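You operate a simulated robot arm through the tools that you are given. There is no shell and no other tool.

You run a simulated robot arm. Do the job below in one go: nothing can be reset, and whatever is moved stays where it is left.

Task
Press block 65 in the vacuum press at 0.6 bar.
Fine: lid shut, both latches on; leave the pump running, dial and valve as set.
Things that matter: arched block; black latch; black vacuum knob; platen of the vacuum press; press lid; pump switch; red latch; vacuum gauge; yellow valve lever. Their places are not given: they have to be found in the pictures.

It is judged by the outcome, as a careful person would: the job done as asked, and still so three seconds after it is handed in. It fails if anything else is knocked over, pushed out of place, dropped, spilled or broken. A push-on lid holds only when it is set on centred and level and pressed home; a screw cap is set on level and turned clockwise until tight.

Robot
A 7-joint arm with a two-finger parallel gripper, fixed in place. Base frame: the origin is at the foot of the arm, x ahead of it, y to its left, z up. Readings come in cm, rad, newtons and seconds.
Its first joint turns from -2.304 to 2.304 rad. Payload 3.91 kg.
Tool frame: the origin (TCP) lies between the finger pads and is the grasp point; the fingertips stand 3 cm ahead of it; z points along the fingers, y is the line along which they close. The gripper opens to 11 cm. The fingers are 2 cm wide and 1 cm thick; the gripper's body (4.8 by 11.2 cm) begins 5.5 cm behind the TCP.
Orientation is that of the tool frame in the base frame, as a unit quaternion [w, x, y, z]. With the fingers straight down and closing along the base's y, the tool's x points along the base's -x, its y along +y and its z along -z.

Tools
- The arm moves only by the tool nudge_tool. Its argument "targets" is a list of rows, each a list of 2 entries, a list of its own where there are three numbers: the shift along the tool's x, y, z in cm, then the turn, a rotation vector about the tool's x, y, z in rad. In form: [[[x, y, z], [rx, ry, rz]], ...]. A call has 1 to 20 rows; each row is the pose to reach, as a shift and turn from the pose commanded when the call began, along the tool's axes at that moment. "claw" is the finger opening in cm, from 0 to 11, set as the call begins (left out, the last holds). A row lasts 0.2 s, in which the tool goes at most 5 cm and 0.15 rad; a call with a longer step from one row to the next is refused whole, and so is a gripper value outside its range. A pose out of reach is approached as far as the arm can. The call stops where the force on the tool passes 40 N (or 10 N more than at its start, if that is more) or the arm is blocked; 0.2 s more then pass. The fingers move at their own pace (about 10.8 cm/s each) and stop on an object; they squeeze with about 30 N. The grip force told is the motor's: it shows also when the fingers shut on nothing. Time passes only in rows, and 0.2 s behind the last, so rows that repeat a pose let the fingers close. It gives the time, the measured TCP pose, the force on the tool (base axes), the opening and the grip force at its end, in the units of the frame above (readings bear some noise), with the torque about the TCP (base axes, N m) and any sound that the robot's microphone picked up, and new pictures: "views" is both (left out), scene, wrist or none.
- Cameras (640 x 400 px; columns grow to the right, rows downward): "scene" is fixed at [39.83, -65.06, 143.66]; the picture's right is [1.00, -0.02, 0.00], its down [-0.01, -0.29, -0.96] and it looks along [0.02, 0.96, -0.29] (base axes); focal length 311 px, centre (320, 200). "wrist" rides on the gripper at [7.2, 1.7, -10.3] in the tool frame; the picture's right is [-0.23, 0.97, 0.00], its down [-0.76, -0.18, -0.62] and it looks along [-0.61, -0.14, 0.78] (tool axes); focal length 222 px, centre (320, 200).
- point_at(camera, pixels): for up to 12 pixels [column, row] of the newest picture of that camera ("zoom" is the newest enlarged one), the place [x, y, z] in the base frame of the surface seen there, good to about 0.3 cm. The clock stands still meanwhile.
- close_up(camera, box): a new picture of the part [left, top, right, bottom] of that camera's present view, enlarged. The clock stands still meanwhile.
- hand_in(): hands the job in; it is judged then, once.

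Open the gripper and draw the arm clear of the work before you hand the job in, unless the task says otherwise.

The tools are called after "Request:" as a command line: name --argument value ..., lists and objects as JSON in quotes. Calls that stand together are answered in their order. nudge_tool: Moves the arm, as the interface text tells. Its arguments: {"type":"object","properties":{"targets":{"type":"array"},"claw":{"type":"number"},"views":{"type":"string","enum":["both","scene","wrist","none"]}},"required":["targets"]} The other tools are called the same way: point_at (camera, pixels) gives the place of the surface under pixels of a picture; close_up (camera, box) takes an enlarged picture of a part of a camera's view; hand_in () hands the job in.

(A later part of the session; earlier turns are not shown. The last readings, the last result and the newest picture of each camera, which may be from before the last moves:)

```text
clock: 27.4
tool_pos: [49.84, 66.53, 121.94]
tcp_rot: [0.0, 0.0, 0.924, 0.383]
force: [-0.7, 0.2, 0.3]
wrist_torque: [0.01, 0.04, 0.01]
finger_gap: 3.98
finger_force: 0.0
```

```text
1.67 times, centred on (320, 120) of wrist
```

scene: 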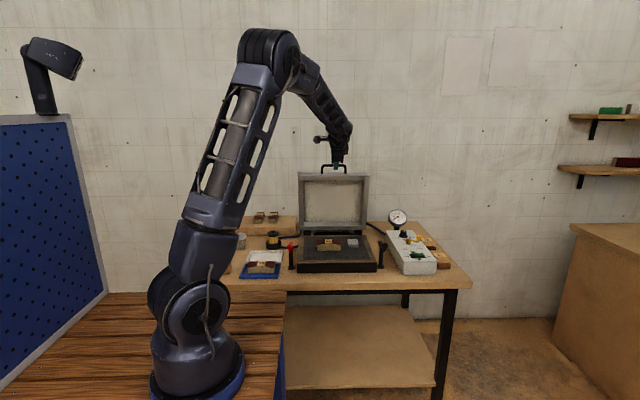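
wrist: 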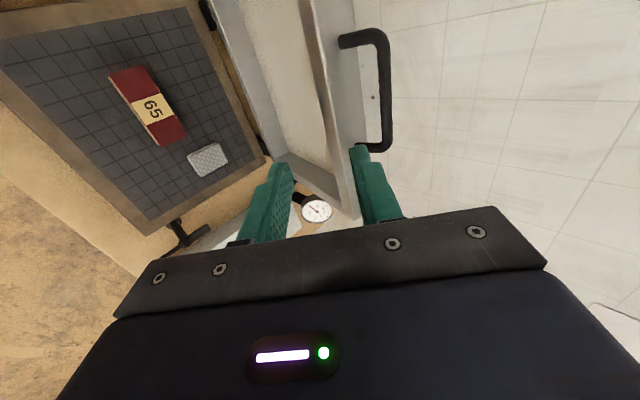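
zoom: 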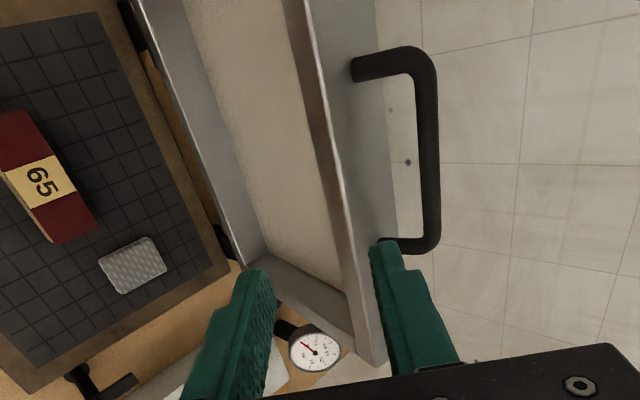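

I'll measure the lid's back edge and the hinge side.

Request:
point_at --camera "zoom" --pixels '[[378, 60], [386, 160], [392, 200], [340, 60], [350, 180], [335, 180], [432, 160], [425, 160], [437, 160], [355, 68], [150, 60], [225, 230]]'

```text
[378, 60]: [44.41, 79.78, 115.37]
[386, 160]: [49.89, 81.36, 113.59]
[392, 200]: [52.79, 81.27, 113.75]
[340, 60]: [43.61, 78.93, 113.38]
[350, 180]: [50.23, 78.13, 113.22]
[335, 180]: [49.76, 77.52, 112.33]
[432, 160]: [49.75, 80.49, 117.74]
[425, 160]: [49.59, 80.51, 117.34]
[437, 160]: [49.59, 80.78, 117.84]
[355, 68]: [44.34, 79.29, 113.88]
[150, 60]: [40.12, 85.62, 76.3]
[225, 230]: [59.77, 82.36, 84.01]
```

The bar centre is near (80.8, 117.2), about 1 cm thick, between x 44.4 and 55.3. I'll line the open fingers up on it along the 45° tool axis and stop about 5 cm short for a look.

Request:
nudge_tool --targets '[[[0, 3.4, 0.2], [0, 0, 0]], [[0, 6.7, 0.4], [0, 0, 0]], [[0, 6.7, 4], [0, 0, 0]], [[0, 6.7, 6.5], [0, 0, 0]], [[0, 6.7, 6.5], [0, 0, 0]]]' --claw 3

Request:
close_up --camera "wrist" --box '[200, 40, 460, 240]'

```text
clock: 28.6
tool_pos: [49.95, 75.79, 122.12]
tcp_rot: [0.0, 0.0, 0.924, 0.382]
force: [-0.1, -0.2, 0.5]
wrist_torque: [-0.03, -0.01, -0.01]
finger_gap: 3.0
finger_force: 0.0
```

scene: 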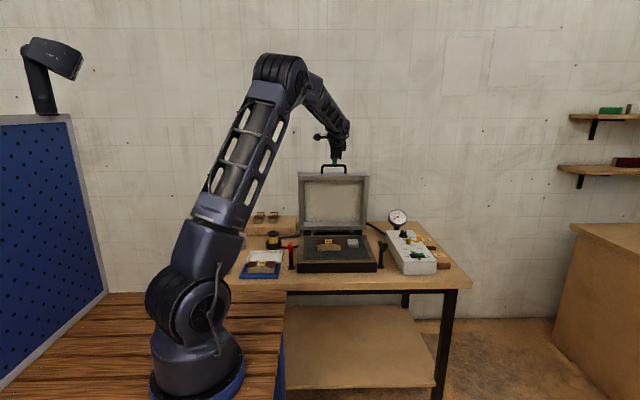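
wrist: 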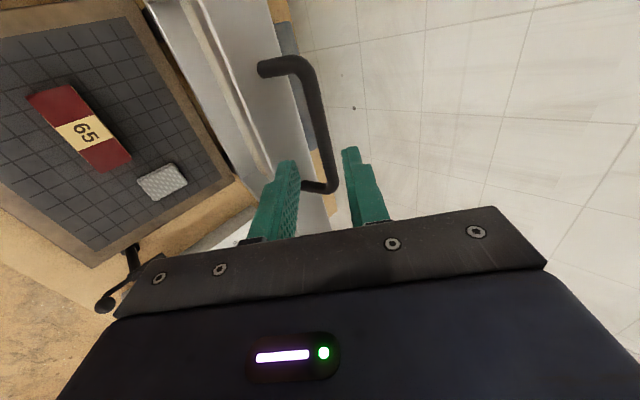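

```text
2.00 times, centred on (330, 140) of wrist
```

zoom: 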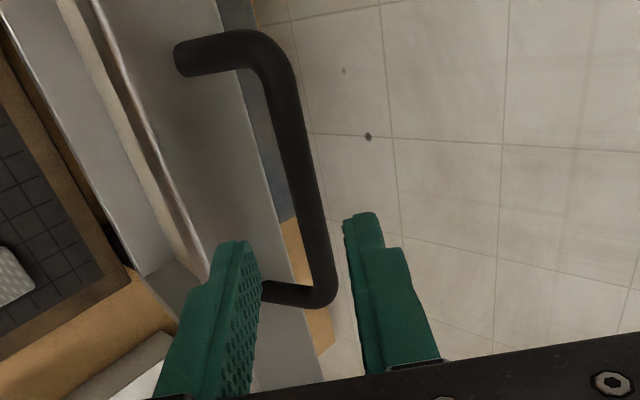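

The bar appears between the fingers. I'll check the bar's place once more from this closer view.

Request:
point_at --camera "zoom" --pixels '[[290, 120], [300, 170], [308, 210], [316, 250], [288, 170], [312, 170], [190, 60], [270, 150], [232, 262], [365, 225], [320, 290], [275, 290]]'

```text
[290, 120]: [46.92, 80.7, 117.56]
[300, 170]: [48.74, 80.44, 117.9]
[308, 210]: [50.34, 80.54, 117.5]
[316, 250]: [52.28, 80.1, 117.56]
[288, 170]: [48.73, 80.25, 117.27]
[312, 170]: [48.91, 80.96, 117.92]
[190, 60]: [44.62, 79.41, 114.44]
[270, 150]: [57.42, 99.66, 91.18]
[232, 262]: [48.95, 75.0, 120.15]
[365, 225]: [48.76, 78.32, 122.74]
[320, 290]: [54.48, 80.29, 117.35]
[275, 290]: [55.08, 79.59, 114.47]
```

The bar lies 6.8 cm ahead along the tool axis, centred within 0.2 cm. I'll advance 5.6 cm so it sits between the fingertip pads.

Request:
nudge_tool --targets '[[[0, 0.15, 1.5], [0, 0, 0]], [[0, 0.15, 3], [0, 0, 0]], [[0, 0.15, 4.5], [0, 0, 0]], [[0, 0.15, 5.6], [0, 0, 0]], [[0, 0.15, 5.6], [0, 0, 0]]]' --claw 3

Request:
close_up --camera "wrist" --box '[200, 80, 460, 240]'

Request:
close_up --camera "scene" --box '[300, 120, 380, 180]'

```text
clock: 29.8
tool_pos: [50.11, 79.85, 118.29]
tcp_rot: [0.0, 0.0, 0.924, 0.382]
force: [-0.5, 0.4, -0.1]
wrist_torque: [-0.03, 0.01, 0.01]
finger_gap: 3.01
finger_force: 0.1
```

scene: 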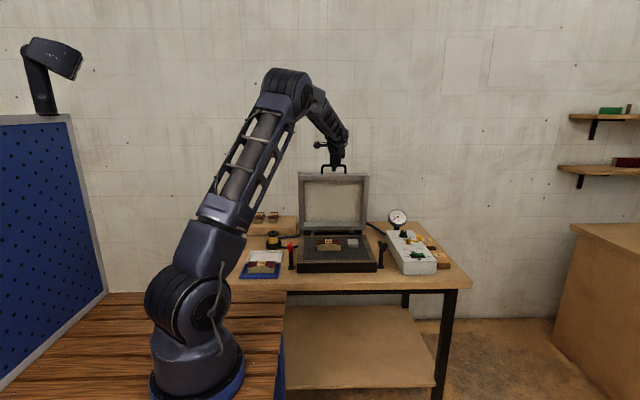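
wrist: 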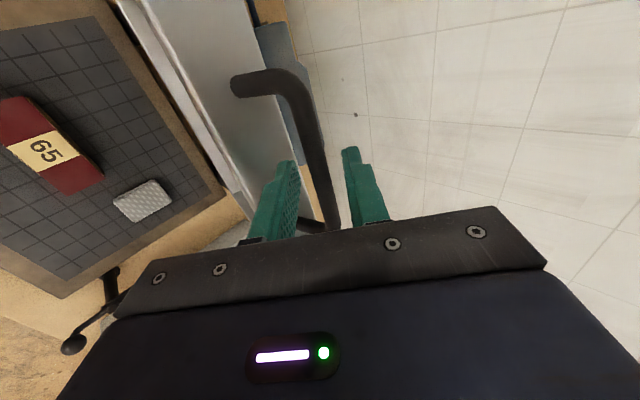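

```text
2.46 times, centred on (330, 160) of wrist
```

zoom: 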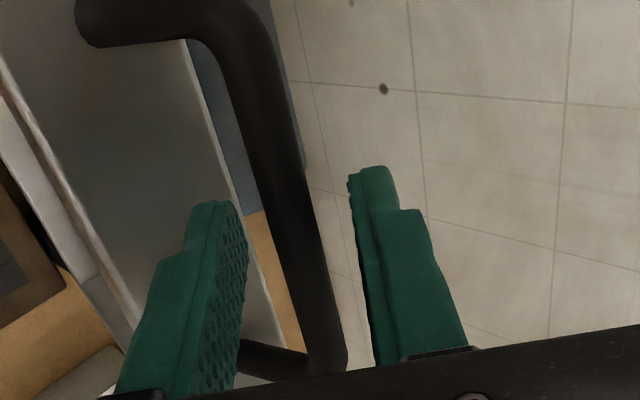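

```text
6.67 times, centred on (340, 150) of scene
```

zoom: 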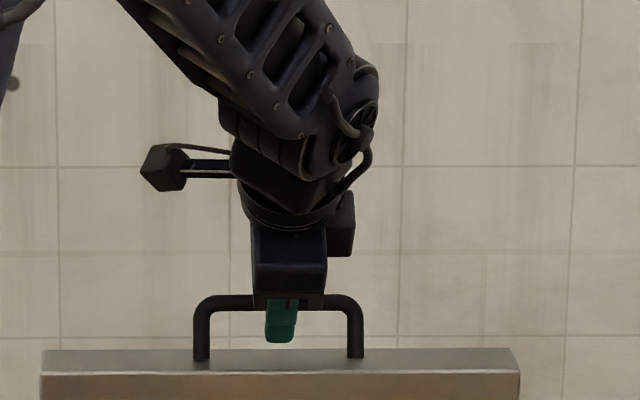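

The bar is caged between the fingers. I'll narrow the gap to 2 cm and begin easing the lid forward along its arc (hinge near y 84, z 82.5), watching the force.

Request:
nudge_tool --targets '[[[0, 0, 0], [0, 0, 0]], [[0, 0, 0], [0, 0, 0]], [[0, -0.8, -0.65], [0, 0, 0]], [[0, -1.63, -1.27], [0, 0, 0]], [[0, -2.4, -1.8], [0, 0, 0]], [[0, -3.14, -2.3], [0, 0, 0]]]' --claw 2

Request:
close_up --camera "wrist" --box '[200, 80, 460, 240]'

```text
clock: 31.2
tool_pos: [50.02, 75.99, 117.61]
tcp_rot: [0.0, 0.0, 0.924, 0.383]
force: [-0.1, 1.3, 1.5]
wrist_torque: [0.05, -0.01, -0.03]
finger_gap: 2.1
finger_force: 0.9
```

scene: 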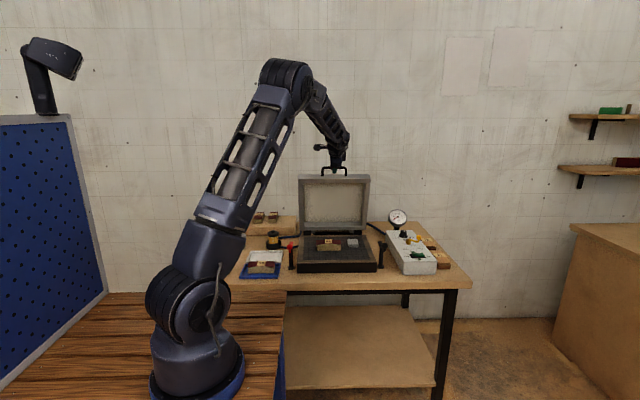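
wrist: 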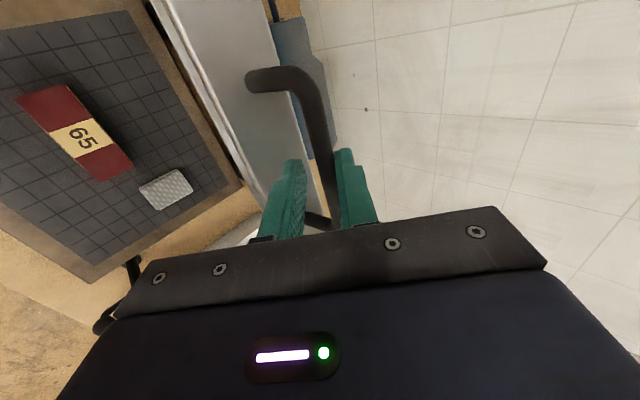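

```text
2.46 times, centred on (330, 160) of wrist
```

zoom: 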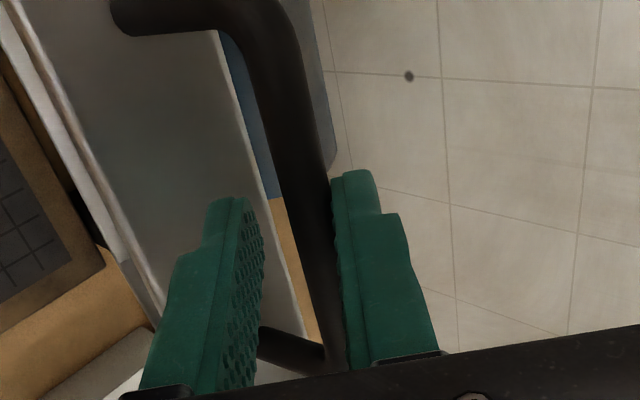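

The lid follows, with the back finger pushing the bar and only about 2 N of force. I'll continue along the arc to about 63° and check.

Request:
nudge_tool --targets '[[[0, -0.78, -0.5], [0, 0, 0]], [[0, -1.56, -0.95], [0, 0, 0]], [[0, -2.36, -1.4], [0, 0, 0]], [[0, -3.16, -1.82], [0, 0, 0]], [[0, -4.0, -2.22], [0, 0, 0]], [[0, -4.81, -2.61], [0, 0, 0]], [[0, -5.65, -2.96], [0, 0, 0]], [[0, -6.5, -3.3], [0, 0, 0]], [[0, -7.35, -3.62], [0, 0, 0]], [[0, -8.21, -3.92], [0, 0, 0]]]' --claw 2

Request:
close_up --camera "wrist" --box '[200, 80, 460, 240]'

Request:
close_up --camera "scene" --box '[280, 140, 400, 275]'

```text
clock: 33.4
tool_pos: [50.04, 67.36, 114.78]
tcp_rot: [0.0, 0.0, 0.924, 0.383]
force: [-0.4, 1.9, -0.4]
wrist_torque: [0.01, 0.03, -0.03]
finger_gap: 2.01
finger_force: 0.0
```

scene: 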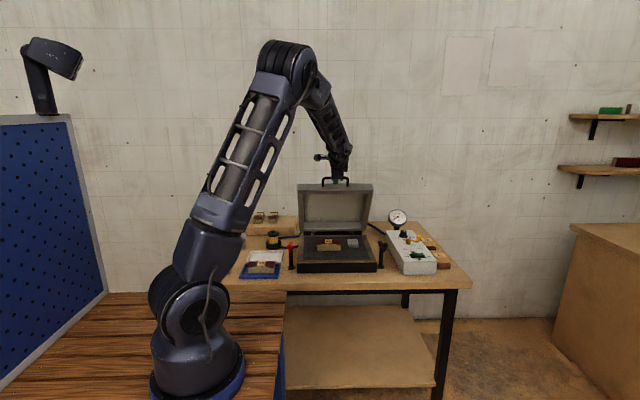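
wrist: 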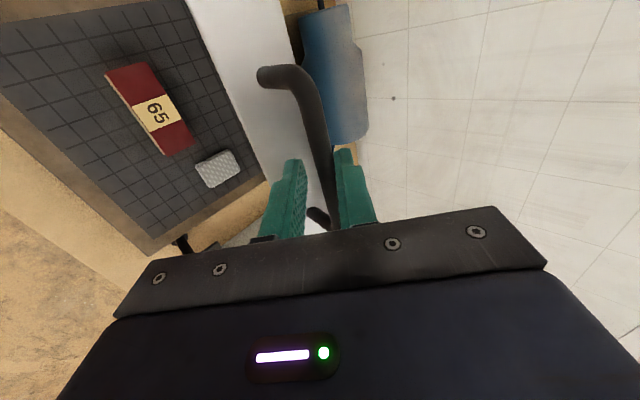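

```text
2.46 times, centred on (330, 160) of wrist
```

zoom: 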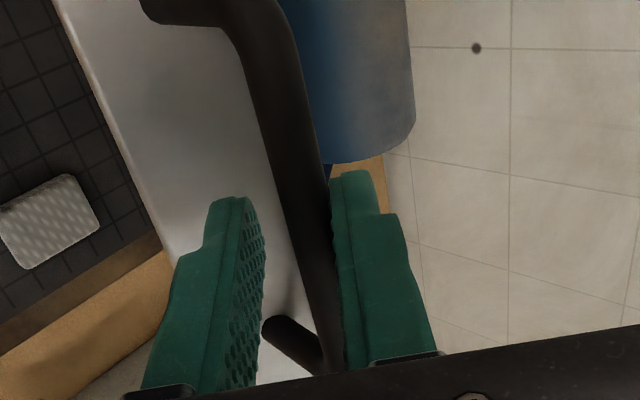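

```text
2.96 times, centred on (340, 208) of scene
```

zoom: 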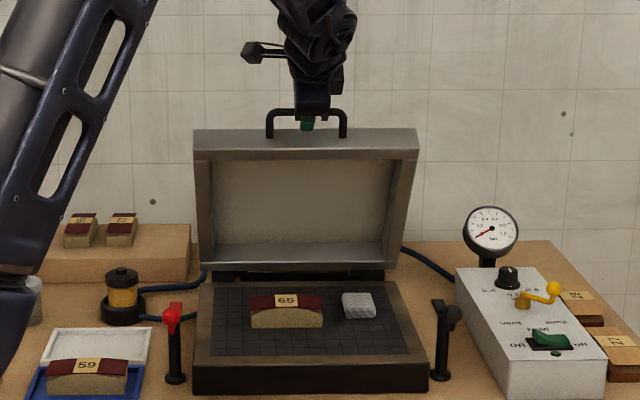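

The lid follows smoothly, and the bar sits well between the fingers. I'll continue down to about 36°.

Request:
nudge_tool --targets '[[[0, -0.88, -0.27], [0, 0, 0]], [[0, -1.76, -0.52], [0, 0, 0]], [[0, -2.65, -0.74], [0, 0, 0]], [[0, -3.54, -0.95], [0, 0, 0]], [[0, -4.43, -1.12], [0, 0, 0]], [[0, -5.33, -1.27], [0, 0, 0]], [[0, -6.23, -1.4], [0, 0, 0]], [[0, -7.14, -1.51], [0, 0, 0]], [[0, -8.05, -1.59], [0, 0, 0]], [[0, -8.96, -1.65], [0, 0, 0]], [[0, -9.88, -1.69], [0, 0, 0]], [[0, -10.79, -1.71], [0, 0, 0]], [[0, -11.7, -1.69], [0, 0, 0]], [[0, -12.61, -1.65], [0, 0, 0]], [[0, -13.53, -1.59], [0, 0, 0]], [[0, -14.44, -1.51], [0, 0, 0]], [[0, -15.35, -1.4], [0, 0, 0]], [[0, -16.25, -1.27], [0, 0, 0]]]' --claw 2

Request:
close_up --camera "wrist" --box '[200, 80, 460, 240]'

Request:
close_up --camera "scene" --box '[280, 140, 400, 275]'

```text
clock: 37.2
tool_pos: [50.02, 55.08, 104.13]
tcp_rot: [0.001, 0.0, 0.924, 0.383]
force: [-0.6, 0.5, -0.6]
wrist_torque: [-0.02, 0.01, 0.0]
finger_gap: 2.0
finger_force: 0.2
```

scene: 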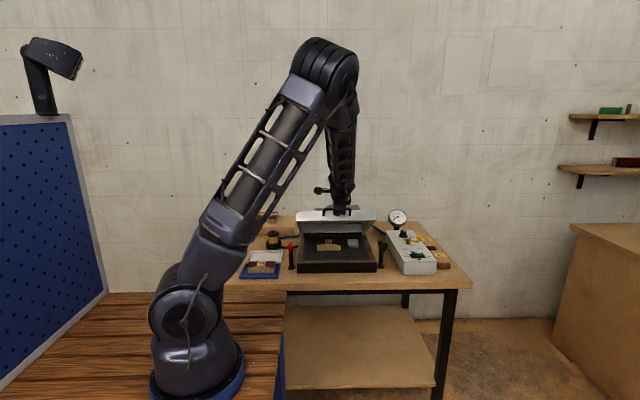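
wrist: 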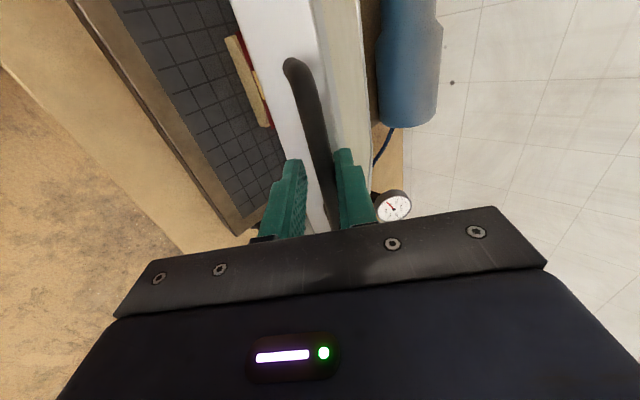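

```text
2.46 times, centred on (330, 160) of wrist
```

zoom: 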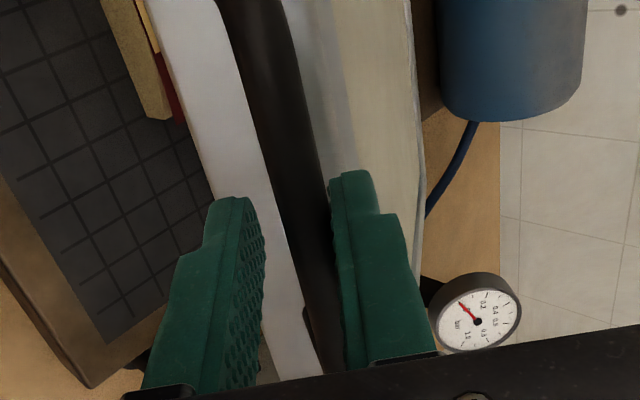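

```text
2.96 times, centred on (340, 208) of scene
```

zoom: 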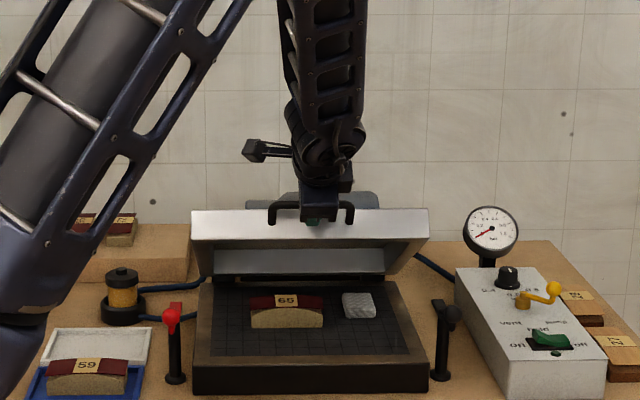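

The lid is a little past halfway. I'll continue down to about 15° at the same gentle pace.

Request:
nudge_tool --targets '[[[0, -0.9, 0.15], [0, 0, 0]], [[0, -1.8, 0.33], [0, 0, 0]], [[0, -2.69, 0.54], [0, 0, 0]], [[0, -3.57, 0.76], [0, 0, 0]], [[0, -4.45, 1.01], [0, 0, 0]], [[0, -5.33, 1.27], [0, 0, 0]], [[0, -6.19, 1.58], [0, 0, 0]], [[0, -7.05, 1.89], [0, 0, 0]], [[0, -7.9, 2.23], [0, 0, 0]], [[0, -8.73, 2.58], [0, 0, 0]], [[0, -9.57, 2.97], [0, 0, 0]], [[0, -10.39, 3.37], [0, 0, 0]], [[0, -11.2, 3.8], [0, 0, 0]], [[0, -11.99, 4.24], [0, 0, 0]]]' --claw 2

Request:
close_up --camera "wrist" --box '[200, 80, 460, 240]'

Request:
close_up --camera "scene" --box '[280, 170, 400, 285]'

```text
clock: 40.2
tool_pos: [50.13, 49.49, 92.59]
tcp_rot: [0.0, 0.0, 0.924, 0.383]
force: [-0.8, -0.6, 1.7]
wrist_torque: [0.04, 0.01, 0.01]
finger_gap: 2.03
finger_force: 0.3
```

scene: 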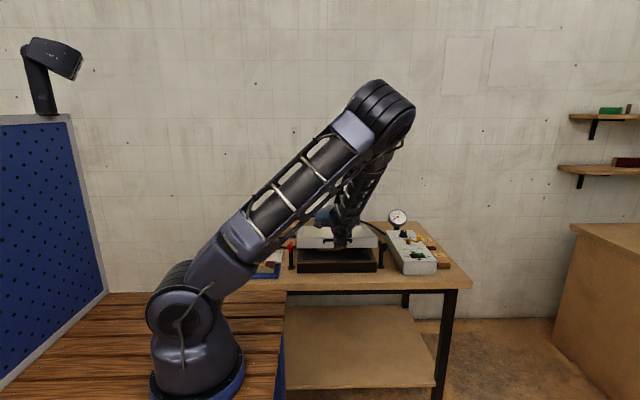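
wrist: 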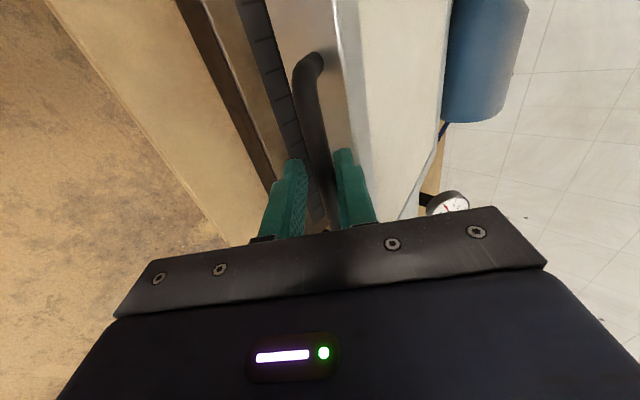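

```text
2.46 times, centred on (330, 160) of wrist
```

zoom: 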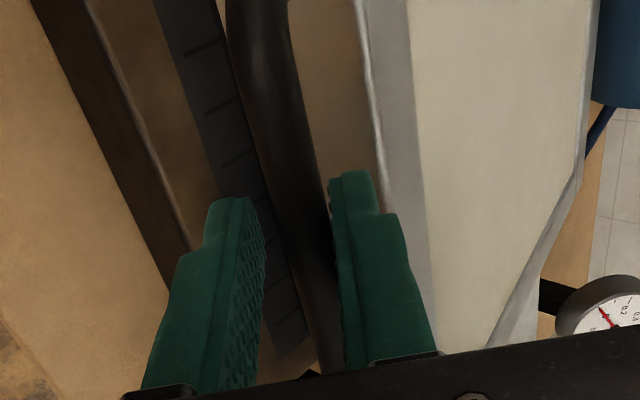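

```text
3.48 times, centred on (340, 228) of scene
```

zoom: 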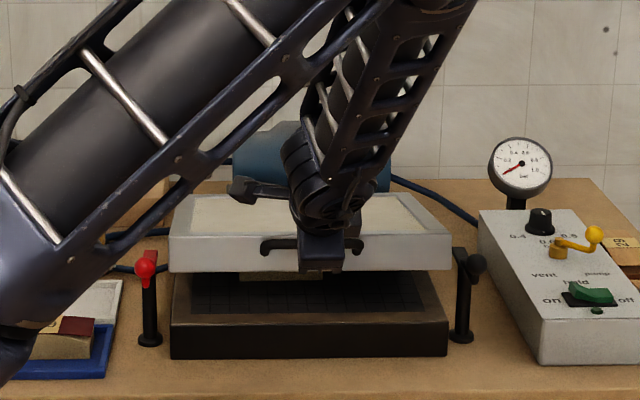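

The lid is nearly shut and the gripper clears both latches. I'll continue down to about 6°.

Request:
nudge_tool --targets '[[[0, -0.78, 0.47], [0, 0, 0]], [[0, -1.56, 0.95], [0, 0, 0]], [[0, -2.32, 1.46], [0, 0, 0]], [[0, -3.06, 1.99], [0, 0, 0]], [[0, -3.55, 2.36], [0, 0, 0]], [[0, -4.04, 2.73], [0, 0, 0]], [[0, -4.51, 3.1], [0, 0, 0]]]' --claw 2

Request:
close_up --camera "wrist" --box '[200, 80, 460, 240]'

Request:
close_up --camera "scene" --box '[280, 200, 400, 285]'

```text
clock: 41.8
tool_pos: [50.07, 48.55, 87.46]
tcp_rot: [0.001, -0.001, 0.924, 0.382]
force: [-0.4, -3.0, -2.1]
wrist_torque: [-0.03, -0.03, -0.04]
finger_gap: 2.11
finger_force: 0.7
```

scene: 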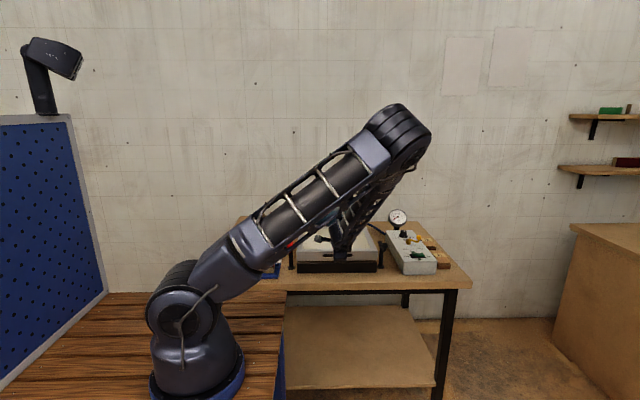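
wrist: 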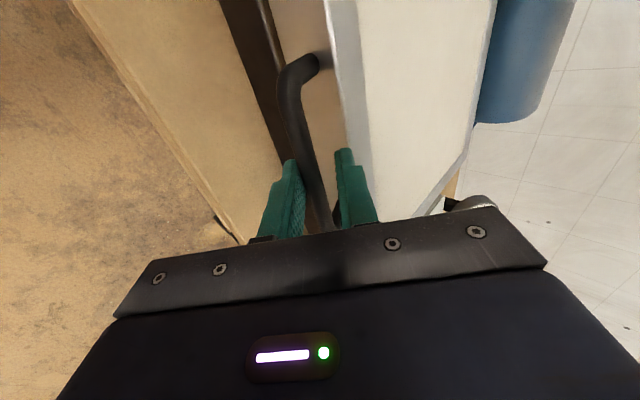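

```text
2.46 times, centred on (330, 160) of wrist
```

zoom: 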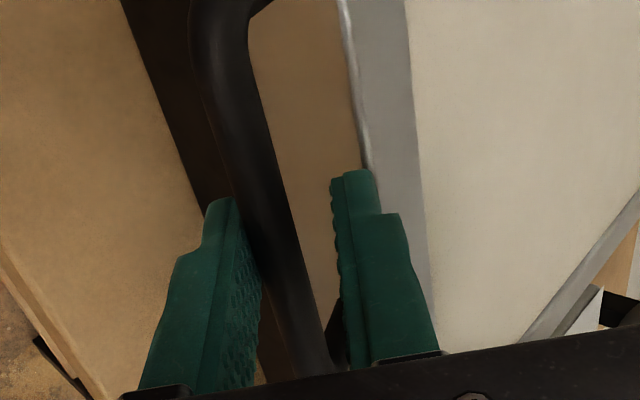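

```text
4.71 times, centred on (340, 242) of scene
```

zoom: 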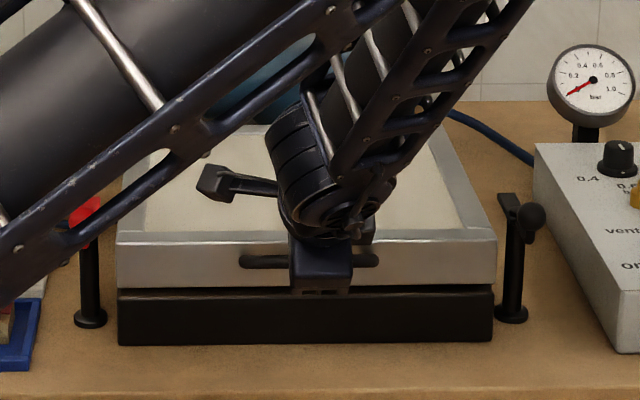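

The bar now rests on the lower finger and the lid is about 1 cm from shut. I'll lower the rest in small steps.

Request:
nudge_tool --targets '[[[0, -0.35, 0.2], [0, 0, 0]], [[0, -0.7, 0.4], [0, 0, 0]], [[0, -1.05, 0.6], [0, 0, 0]], [[0, -1.4, 0.8], [0, 0, 0]]]' --claw 2

Request:
close_up --camera "wrist" --box '[200, 80, 460, 240]'

Request:
close_up --camera "scene" --box '[280, 200, 400, 285]'

```text
clock: 42.8
tool_pos: [49.92, 48.08, 85.72]
tcp_rot: [0.0, 0.0, 0.924, 0.383]
force: [0.0, -0.9, -0.9]
wrist_torque: [-0.03, -0.01, 0.01]
finger_gap: 2.0
finger_force: 0.1
```

scene: 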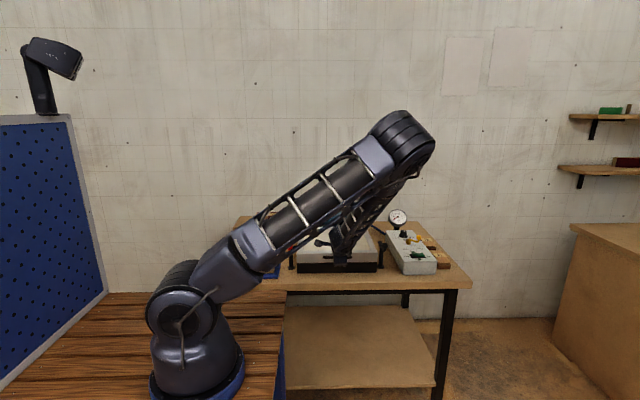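
wrist: 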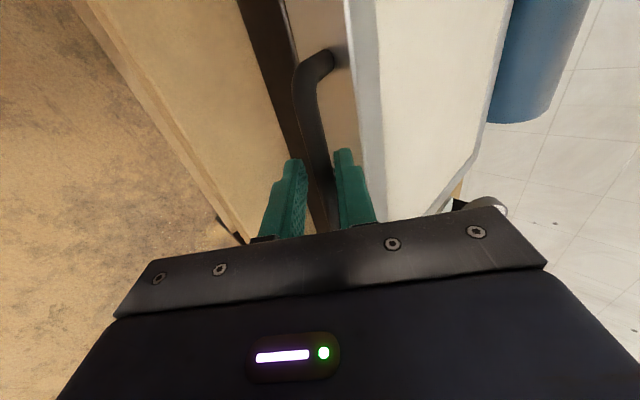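

```text
2.46 times, centred on (330, 160) of wrist
```

zoom: 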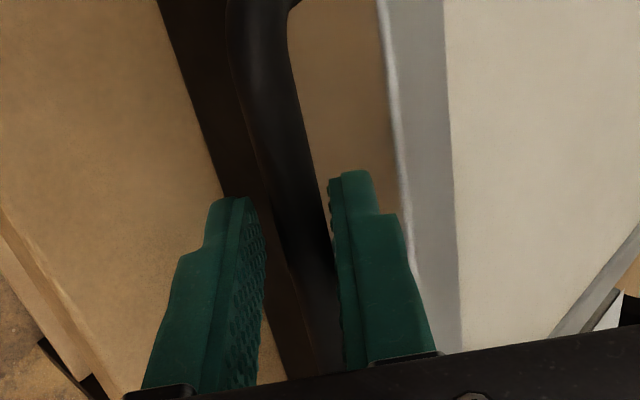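

```text
4.71 times, centred on (340, 242) of scene
```

zoom: 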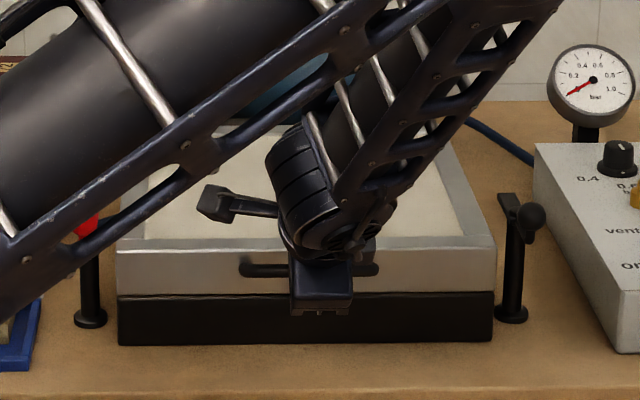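

The gap at the front looks gone. I'll measure the lid's top at several spots to see whether it lies level.

Request:
point_at --camera "zoom" --pixels '[[485, 240], [130, 246], [430, 142], [460, 280], [140, 290], [460, 300], [250, 268], [370, 268], [400, 200], [507, 200], [530, 215], [512, 310]]'

```text
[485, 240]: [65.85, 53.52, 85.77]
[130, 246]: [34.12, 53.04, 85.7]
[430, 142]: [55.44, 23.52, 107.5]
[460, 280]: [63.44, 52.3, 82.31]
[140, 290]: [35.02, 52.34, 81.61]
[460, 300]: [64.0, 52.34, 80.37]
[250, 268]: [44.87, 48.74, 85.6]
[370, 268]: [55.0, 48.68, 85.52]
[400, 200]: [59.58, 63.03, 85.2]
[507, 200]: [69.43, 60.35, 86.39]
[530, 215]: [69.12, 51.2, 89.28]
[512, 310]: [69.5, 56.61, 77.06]
```

The lid is level, with its front top edge at z 85.75 on both sides. I'll press down a little on the handle through the upper finger to make sure it is home.

Request:
nudge_tool --targets '[[[0, -0.2, 0.2], [0, 0, 0]], [[0, -0.4, 0.4], [0, 0, 0]], [[0, -0.6, 0.6], [0, 0, 0]], [[0, -0.7, 0.7], [0, 0, 0]]]' --claw 2 --views "wrist"

Request:
close_up --camera "scene" --box '[280, 200, 400, 285]'

```text
clock: 43.8
tool_pos: [50.0, 48.08, 84.79]
tcp_rot: [0.001, 0.0, 0.924, 0.384]
force: [-0.2, 9.7, 19.9]
wrist_torque: [0.2, -0.17, 0.01]
finger_gap: 3.01
finger_force: 10.0
```

wrist: 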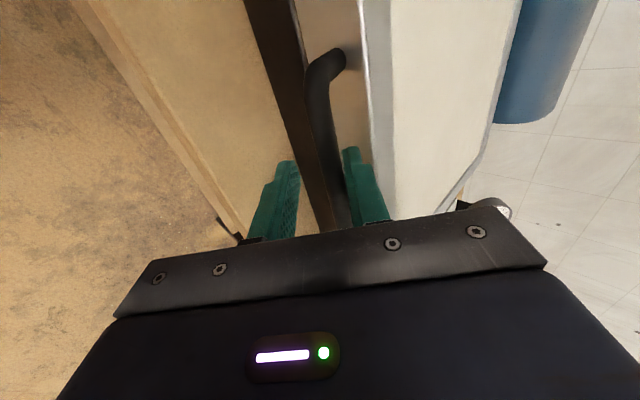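

```text
4.71 times, centred on (340, 242) of scene
```

zoom: 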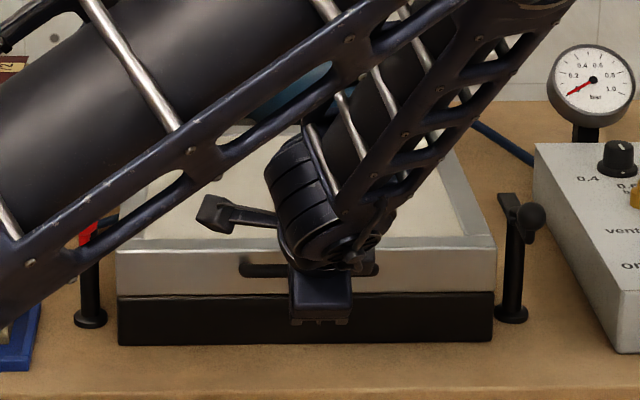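

The lid is solid against the base, with 20 N of reaction and no movement. I'll unload, open the fingers and back out along the tool axis.

Request:
nudge_tool --targets '[[[0, 0.4, -0.4], [0, 0, 0]], [[0, 0.5, -1], [0, 0, 0]], [[0, 0.5, -3], [0, 0, 0]], [[0, 0.5, -6], [0, 0, 0]], [[0, 0.5, -10], [0, 0, 0]], [[0, 0.5, -14], [0, 0, 0]]]' --claw 3.2

Request:
close_up --camera "scene" --box '[280, 200, 400, 285]'

```text
clock: 45.2
tool_pos: [50.19, 38.43, 95.03]
tcp_rot: [0.0, 0.0, 0.924, 0.382]
force: [0.0, 0.2, 0.2]
wrist_torque: [0.0, 0.03, 0.01]
finger_gap: 3.2
finger_force: 0.1
```

scene: 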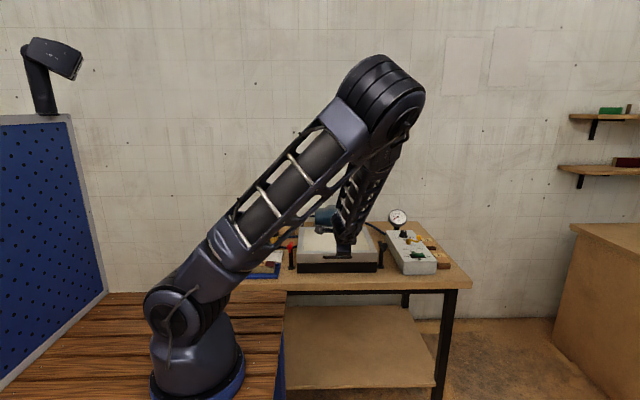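
wrist: 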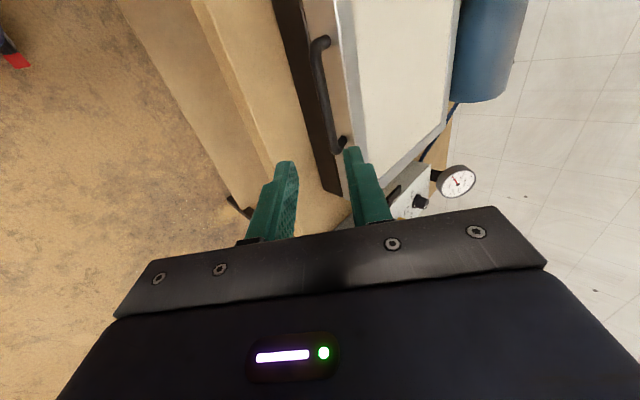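

```text
4.71 times, centred on (340, 242) of scene
```

zoom: 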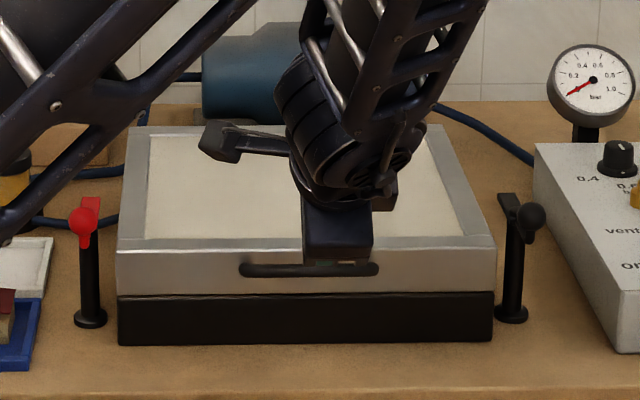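

The lid stays shut by itself. Next are the latches, so I'll bring the tool back to pointing straight down and over to the black latch for a look.

Request:
nudge_tool --targets '[[[-2.67, 2.55, 0.2], [0.131, 0, 0]], [[-5.33, 5.1, 0.4], [0.262, 0, 0]], [[-8, 7.64, 0.57], [0.393, 0, 0]], [[-10.67, 10.2, 0.75], [0.524, 0, 0]], [[-13.33, 12.7, 0.94], [0.655, 0, 0]], [[-16, 15.27, 1.13], [0.785, 0, 0]], [[-16, 15.27, 1.13], [0.785, 0, 0]]]' --claw 0

Request:
close_up --camera "wrist" --box '[180, 0, 460, 175]'

```text
clock: 46.8
tool_pos: [66.06, 50.2, 105.0]
tcp_rot: [0.001, -0.001, 1.0, 0.0]
force: [0.5, -0.3, 0.5]
wrist_torque: [-0.01, 0.0, 0.02]
finger_gap: 0.0
finger_force: 30.4
```

scene: 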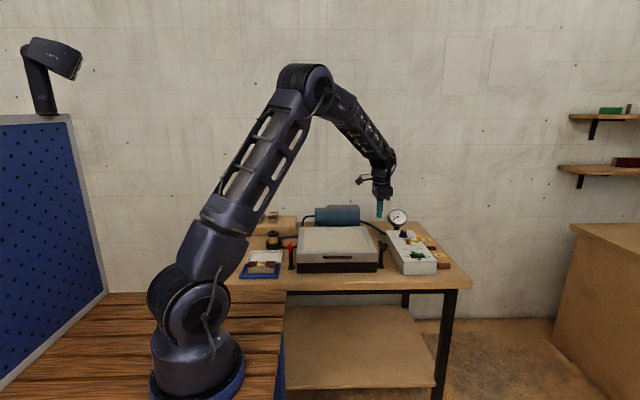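
wrist: 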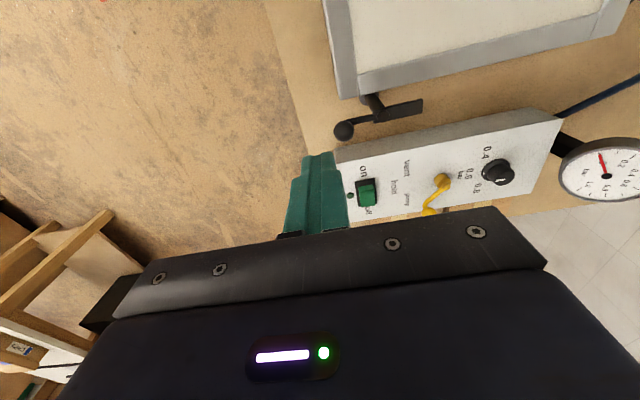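

```text
2.29 times, centred on (320, 88) of wrist
```

zoom: 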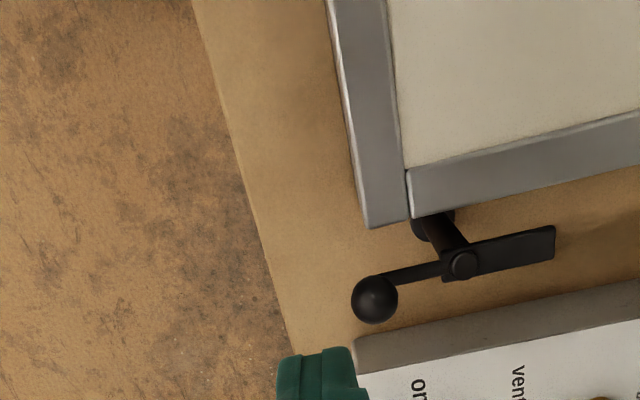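

I'll measure the black latch: ball (374,300), pivot cap (462,264), hook end (550,243), and the box edge.

Request:
point_at --camera "zoom" --pixels '[[374, 297], [355, 300], [394, 300], [462, 264], [550, 230], [550, 255], [480, 245], [415, 272], [432, 228], [368, 222], [358, 345], [560, 300]]'

Request:
close_up --camera "wrist" --box '[330, 95, 570, 235]'

```text
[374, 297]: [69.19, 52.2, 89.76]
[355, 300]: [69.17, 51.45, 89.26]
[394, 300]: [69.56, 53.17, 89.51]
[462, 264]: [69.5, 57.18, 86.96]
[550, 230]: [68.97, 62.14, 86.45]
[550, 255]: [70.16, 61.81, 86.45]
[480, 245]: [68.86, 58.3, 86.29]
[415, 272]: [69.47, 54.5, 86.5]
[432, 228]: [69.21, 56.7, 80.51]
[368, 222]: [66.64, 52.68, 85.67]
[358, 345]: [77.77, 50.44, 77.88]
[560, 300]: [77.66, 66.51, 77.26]
```

```text
2.67 times, centred on (450, 165) of wrist
```

zoom: 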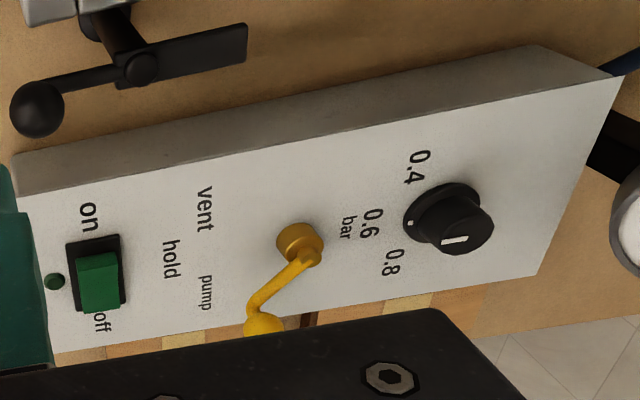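

The picture shows the dial's skirt mark at (411,222). I'll measure the labels, the knob, its mark, the lever and the switch.

Request:
point_at --camera "zoom" --pixels '[[418, 167], [372, 222], [392, 262], [411, 222], [455, 240], [466, 225], [442, 190], [300, 240], [310, 258], [265, 322], [250, 310], [280, 280]]'

Request:
point_at --camera "zoom" --pixels '[[205, 208], [170, 258], [207, 292], [98, 265], [100, 285], [80, 265], [115, 265], [98, 300], [95, 240], [52, 280], [88, 215], [100, 320]]'

Request:
close_up --camera "wrist" --box '[450, 130, 540, 200]'

```text
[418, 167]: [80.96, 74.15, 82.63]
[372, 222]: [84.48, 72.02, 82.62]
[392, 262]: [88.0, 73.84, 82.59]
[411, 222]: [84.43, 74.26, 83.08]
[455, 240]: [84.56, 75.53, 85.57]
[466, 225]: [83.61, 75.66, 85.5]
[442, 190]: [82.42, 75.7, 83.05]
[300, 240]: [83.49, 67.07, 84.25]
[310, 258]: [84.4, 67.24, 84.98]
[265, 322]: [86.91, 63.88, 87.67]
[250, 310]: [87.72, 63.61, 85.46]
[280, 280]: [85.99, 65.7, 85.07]
```

```text
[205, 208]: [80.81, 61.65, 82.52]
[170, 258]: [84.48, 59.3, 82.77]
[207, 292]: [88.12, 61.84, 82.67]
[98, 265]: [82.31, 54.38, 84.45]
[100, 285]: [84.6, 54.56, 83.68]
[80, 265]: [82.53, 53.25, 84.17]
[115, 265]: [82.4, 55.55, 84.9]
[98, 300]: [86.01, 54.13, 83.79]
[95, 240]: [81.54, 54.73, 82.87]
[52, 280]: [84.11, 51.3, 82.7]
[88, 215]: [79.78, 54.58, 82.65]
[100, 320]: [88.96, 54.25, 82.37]
```

```text
5.71 times, centred on (495, 165) of wrist
```

zoom: 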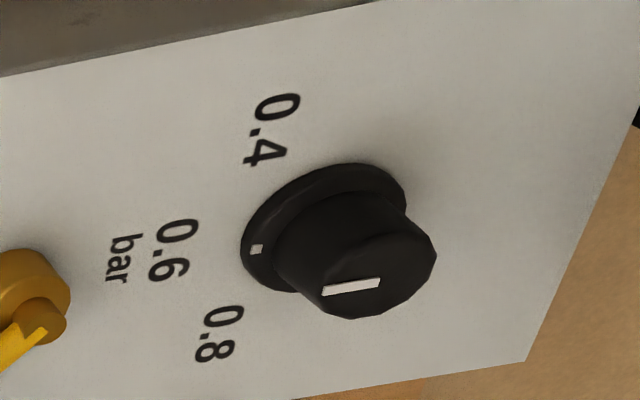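

I'll measure the dial's pointer line and its top edges on this enlarged picture to find its angle.

Request:
point_at --camera "zoom" --pixels '[[326, 292], [378, 282], [322, 285], [436, 255], [385, 222], [355, 318], [257, 249], [241, 250], [350, 165], [405, 195], [290, 290], [380, 265]]'

```text
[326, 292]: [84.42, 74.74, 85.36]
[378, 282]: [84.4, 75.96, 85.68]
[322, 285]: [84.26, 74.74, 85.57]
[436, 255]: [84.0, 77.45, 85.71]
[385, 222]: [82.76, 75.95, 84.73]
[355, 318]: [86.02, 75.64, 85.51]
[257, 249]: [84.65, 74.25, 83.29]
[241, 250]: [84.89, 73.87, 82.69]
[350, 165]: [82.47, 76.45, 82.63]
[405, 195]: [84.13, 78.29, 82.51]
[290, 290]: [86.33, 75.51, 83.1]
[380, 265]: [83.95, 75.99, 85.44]
```

The dial pointer lies towards 0.6 (straight along -y) and the lever points about 45° towards "pump". I'll check both more closely later. First the black latch: pivot (69.45, 57.1), ball centre (69.4, 52.1, 88.6). I'll set the closed fingertips to the left of the ball, ready to push it round to the right.

Request:
nudge_tool --targets '[[[0, 1.9, 4], [0, 0, 0]], [[0, 1.9, 8], [0, 0, 0]], [[0, 1.9, 11.5], [0, 0, 0]], [[0, 1.9, 13.5], [0, 0, 0]], [[0, 1.9, 14.3], [0, 0, 0]], [[0, 1.9, 14.3], [0, 0, 0]]]' --claw 0

Request:
close_up --camera "wrist" --box '[220, 20, 480, 200]'

Request:
close_up --camera "scene" --box '[350, 210, 440, 275]'

```text
clock: 48.2
tool_pos: [66.09, 52.11, 90.73]
tcp_rot: [-0.001, 0.0, 1.0, 0.0]
force: [-0.4, -0.1, -0.6]
wrist_torque: [0.0, -0.05, -0.03]
finger_gap: 0.0
finger_force: 30.3
```

scene: 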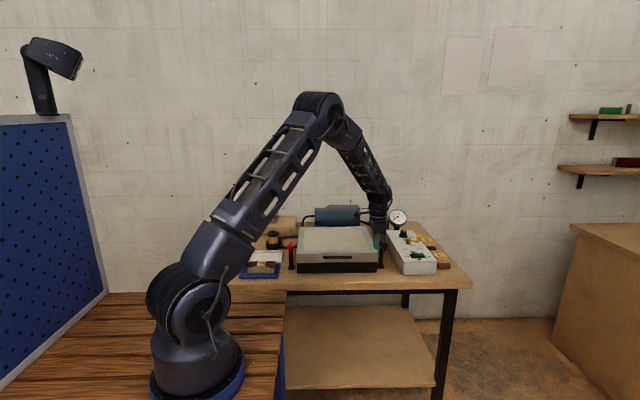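
wrist: 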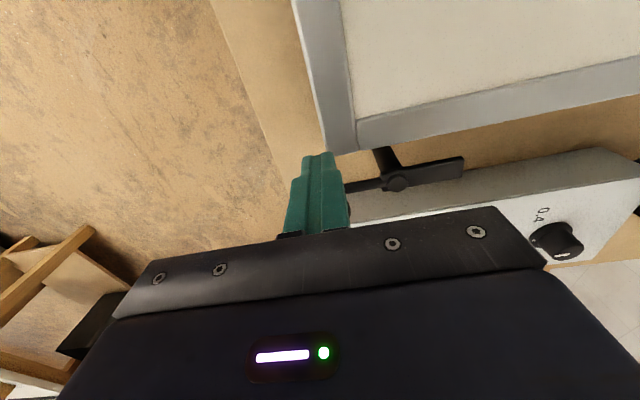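

```text
2.22 times, centred on (350, 110) of wrist
```

zoom: 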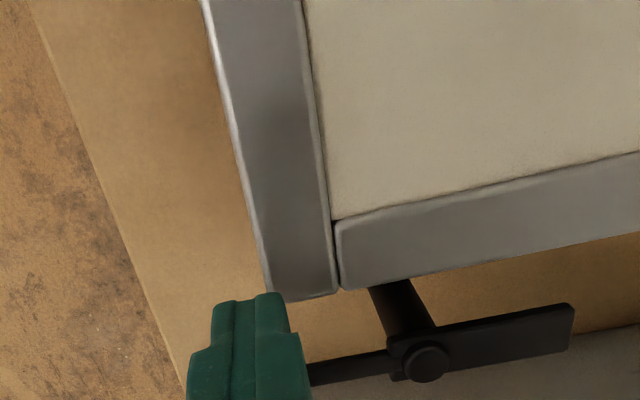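

```text
6.15 times, centred on (395, 242) of scene
```

zoom: 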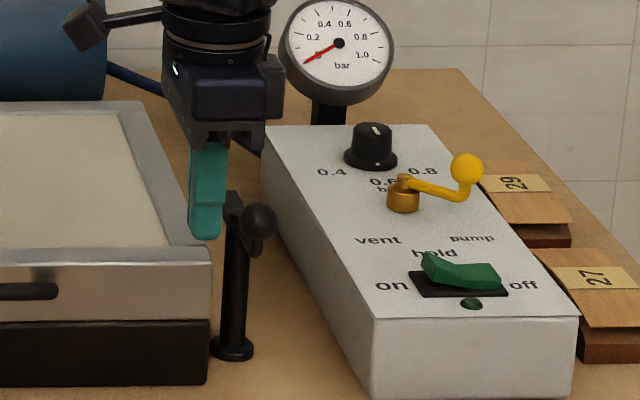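

The pusher stands left of the ball, with the tip at the ball's height. I'll push it gently to about halfway.

Request:
nudge_tool --targets '[[[-0.6, 0, 0], [0, 0, 0]], [[-1.15, 0, 0], [0, 0, 0]], [[-1.8, -0.25, 0], [0, 0, 0]], [[-2.42, -0.45, 0], [0, 0, 0]], [[-3.1, -0.53, 0], [0, 0, 0]], [[-3.78, -0.58, 0], [0, 0, 0]], [[-4.45, -0.5, 0], [0, 0, 0]], [[-5.15, -0.38, 0], [0, 0, 0]]]' --claw 0

Request:
close_up --camera "scene" --box '[350, 210, 440, 275]'

```text
clock: 50.0
tool_pos: [71.3, 51.66, 90.67]
tcp_rot: [-0.001, 0.0, 1.0, -0.001]
force: [-0.6, -0.5, -0.2]
wrist_torque: [-0.01, 0.0, -0.01]
finger_gap: 0.0
finger_force: 30.5
```

scene: 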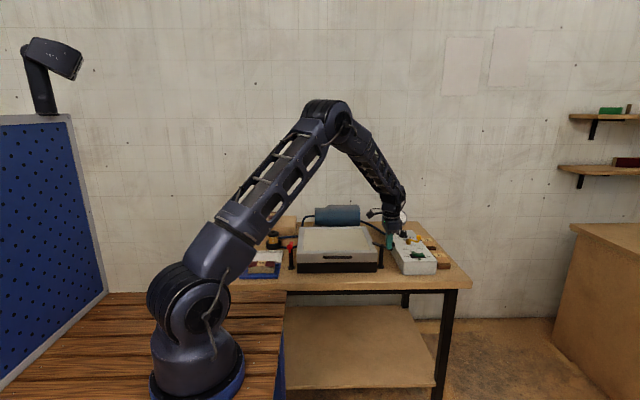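
wrist: 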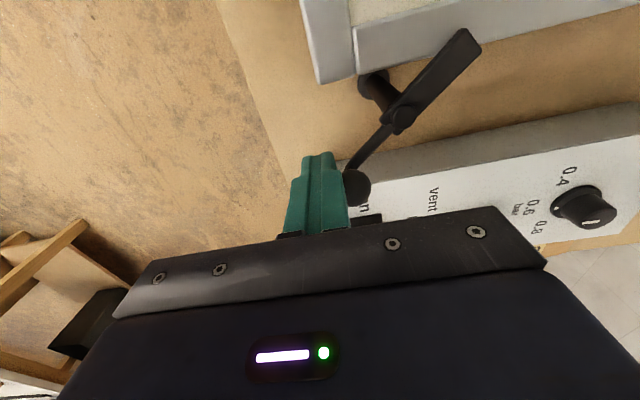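

```text
6.15 times, centred on (395, 242) of scene
```

zoom: 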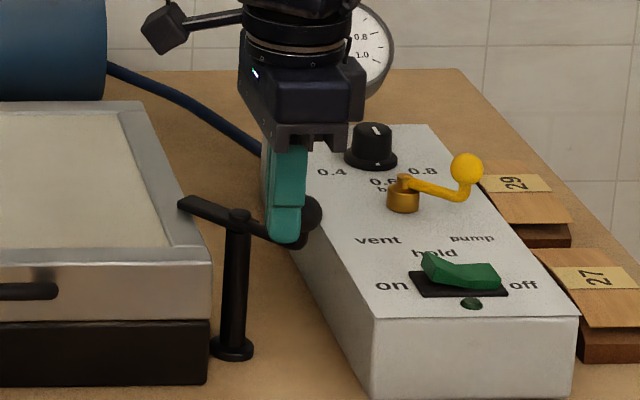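

The black latch turns freely, now at about 45°. I'll push on around the arc until the hook lies over the lid.

Request:
nudge_tool --targets '[[[-0.7, 0.33, 0], [0, 0, 0]], [[-1.38, 0.71, 0], [0, 0, 0]], [[-1.97, 1.22, 0], [0, 0, 0]], [[-2.51, 1.76, 0], [0, 0, 0]], [[-2.95, 2.4, 0], [0, 0, 0]], [[-3.3, 3.08, 0], [0, 0, 0]], [[-3.4, 3.4, 0], [0, 0, 0]]]' --claw 0

Request:
close_up --camera "scene" --box '[350, 210, 440, 275]'

Request:
close_up --camera "wrist" --box '[220, 0, 480, 200]'

```text
clock: 51.5
tool_pos: [74.31, 54.35, 90.59]
tcp_rot: [-0.003, 0.002, 1.0, -0.004]
force: [-10.7, -16.5, 8.4]
wrist_torque: [-0.27, 0.21, 0.01]
finger_gap: 0.0
finger_force: 30.2
stopped in row 7: the force on the tool passed its limit at 45 N (the readings are from after the stop); the commanded pose is now the measured one
```

scene: 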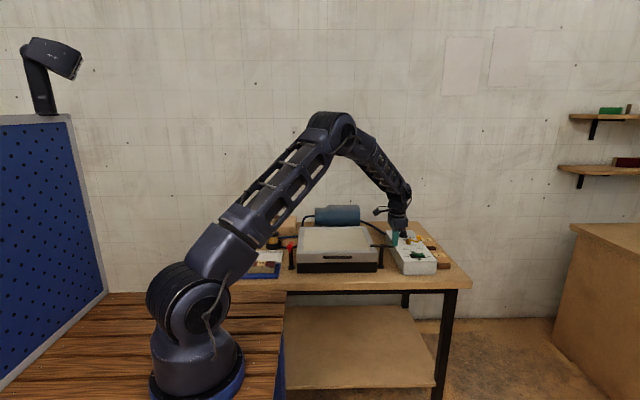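
wrist: 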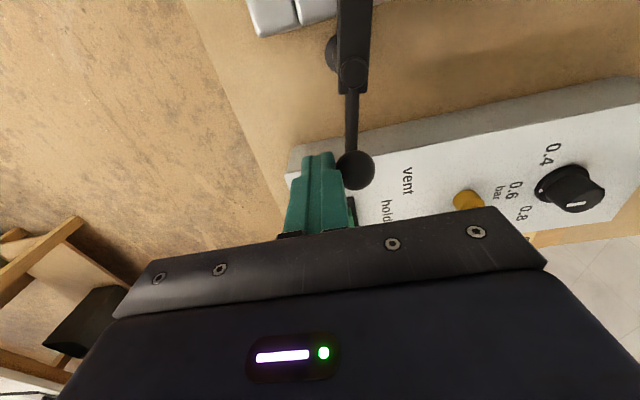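

```text
6.15 times, centred on (395, 242) of scene
```

zoom: 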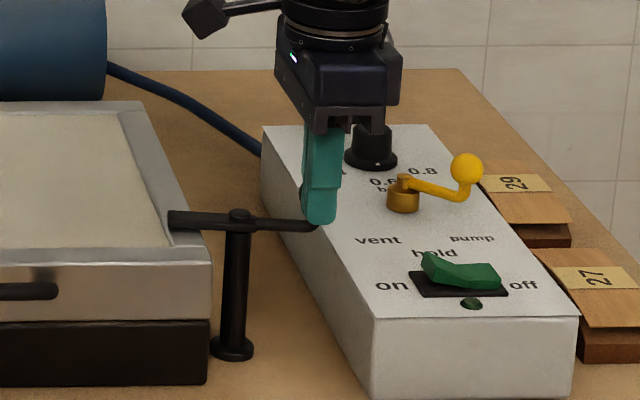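

```text
2.00 times, centred on (350, 100) of wrist
```

zoom: 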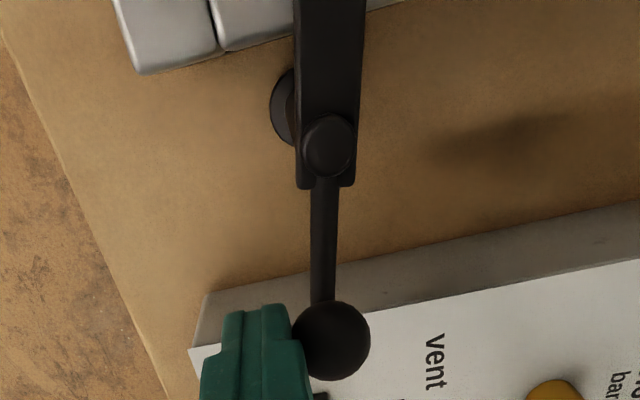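

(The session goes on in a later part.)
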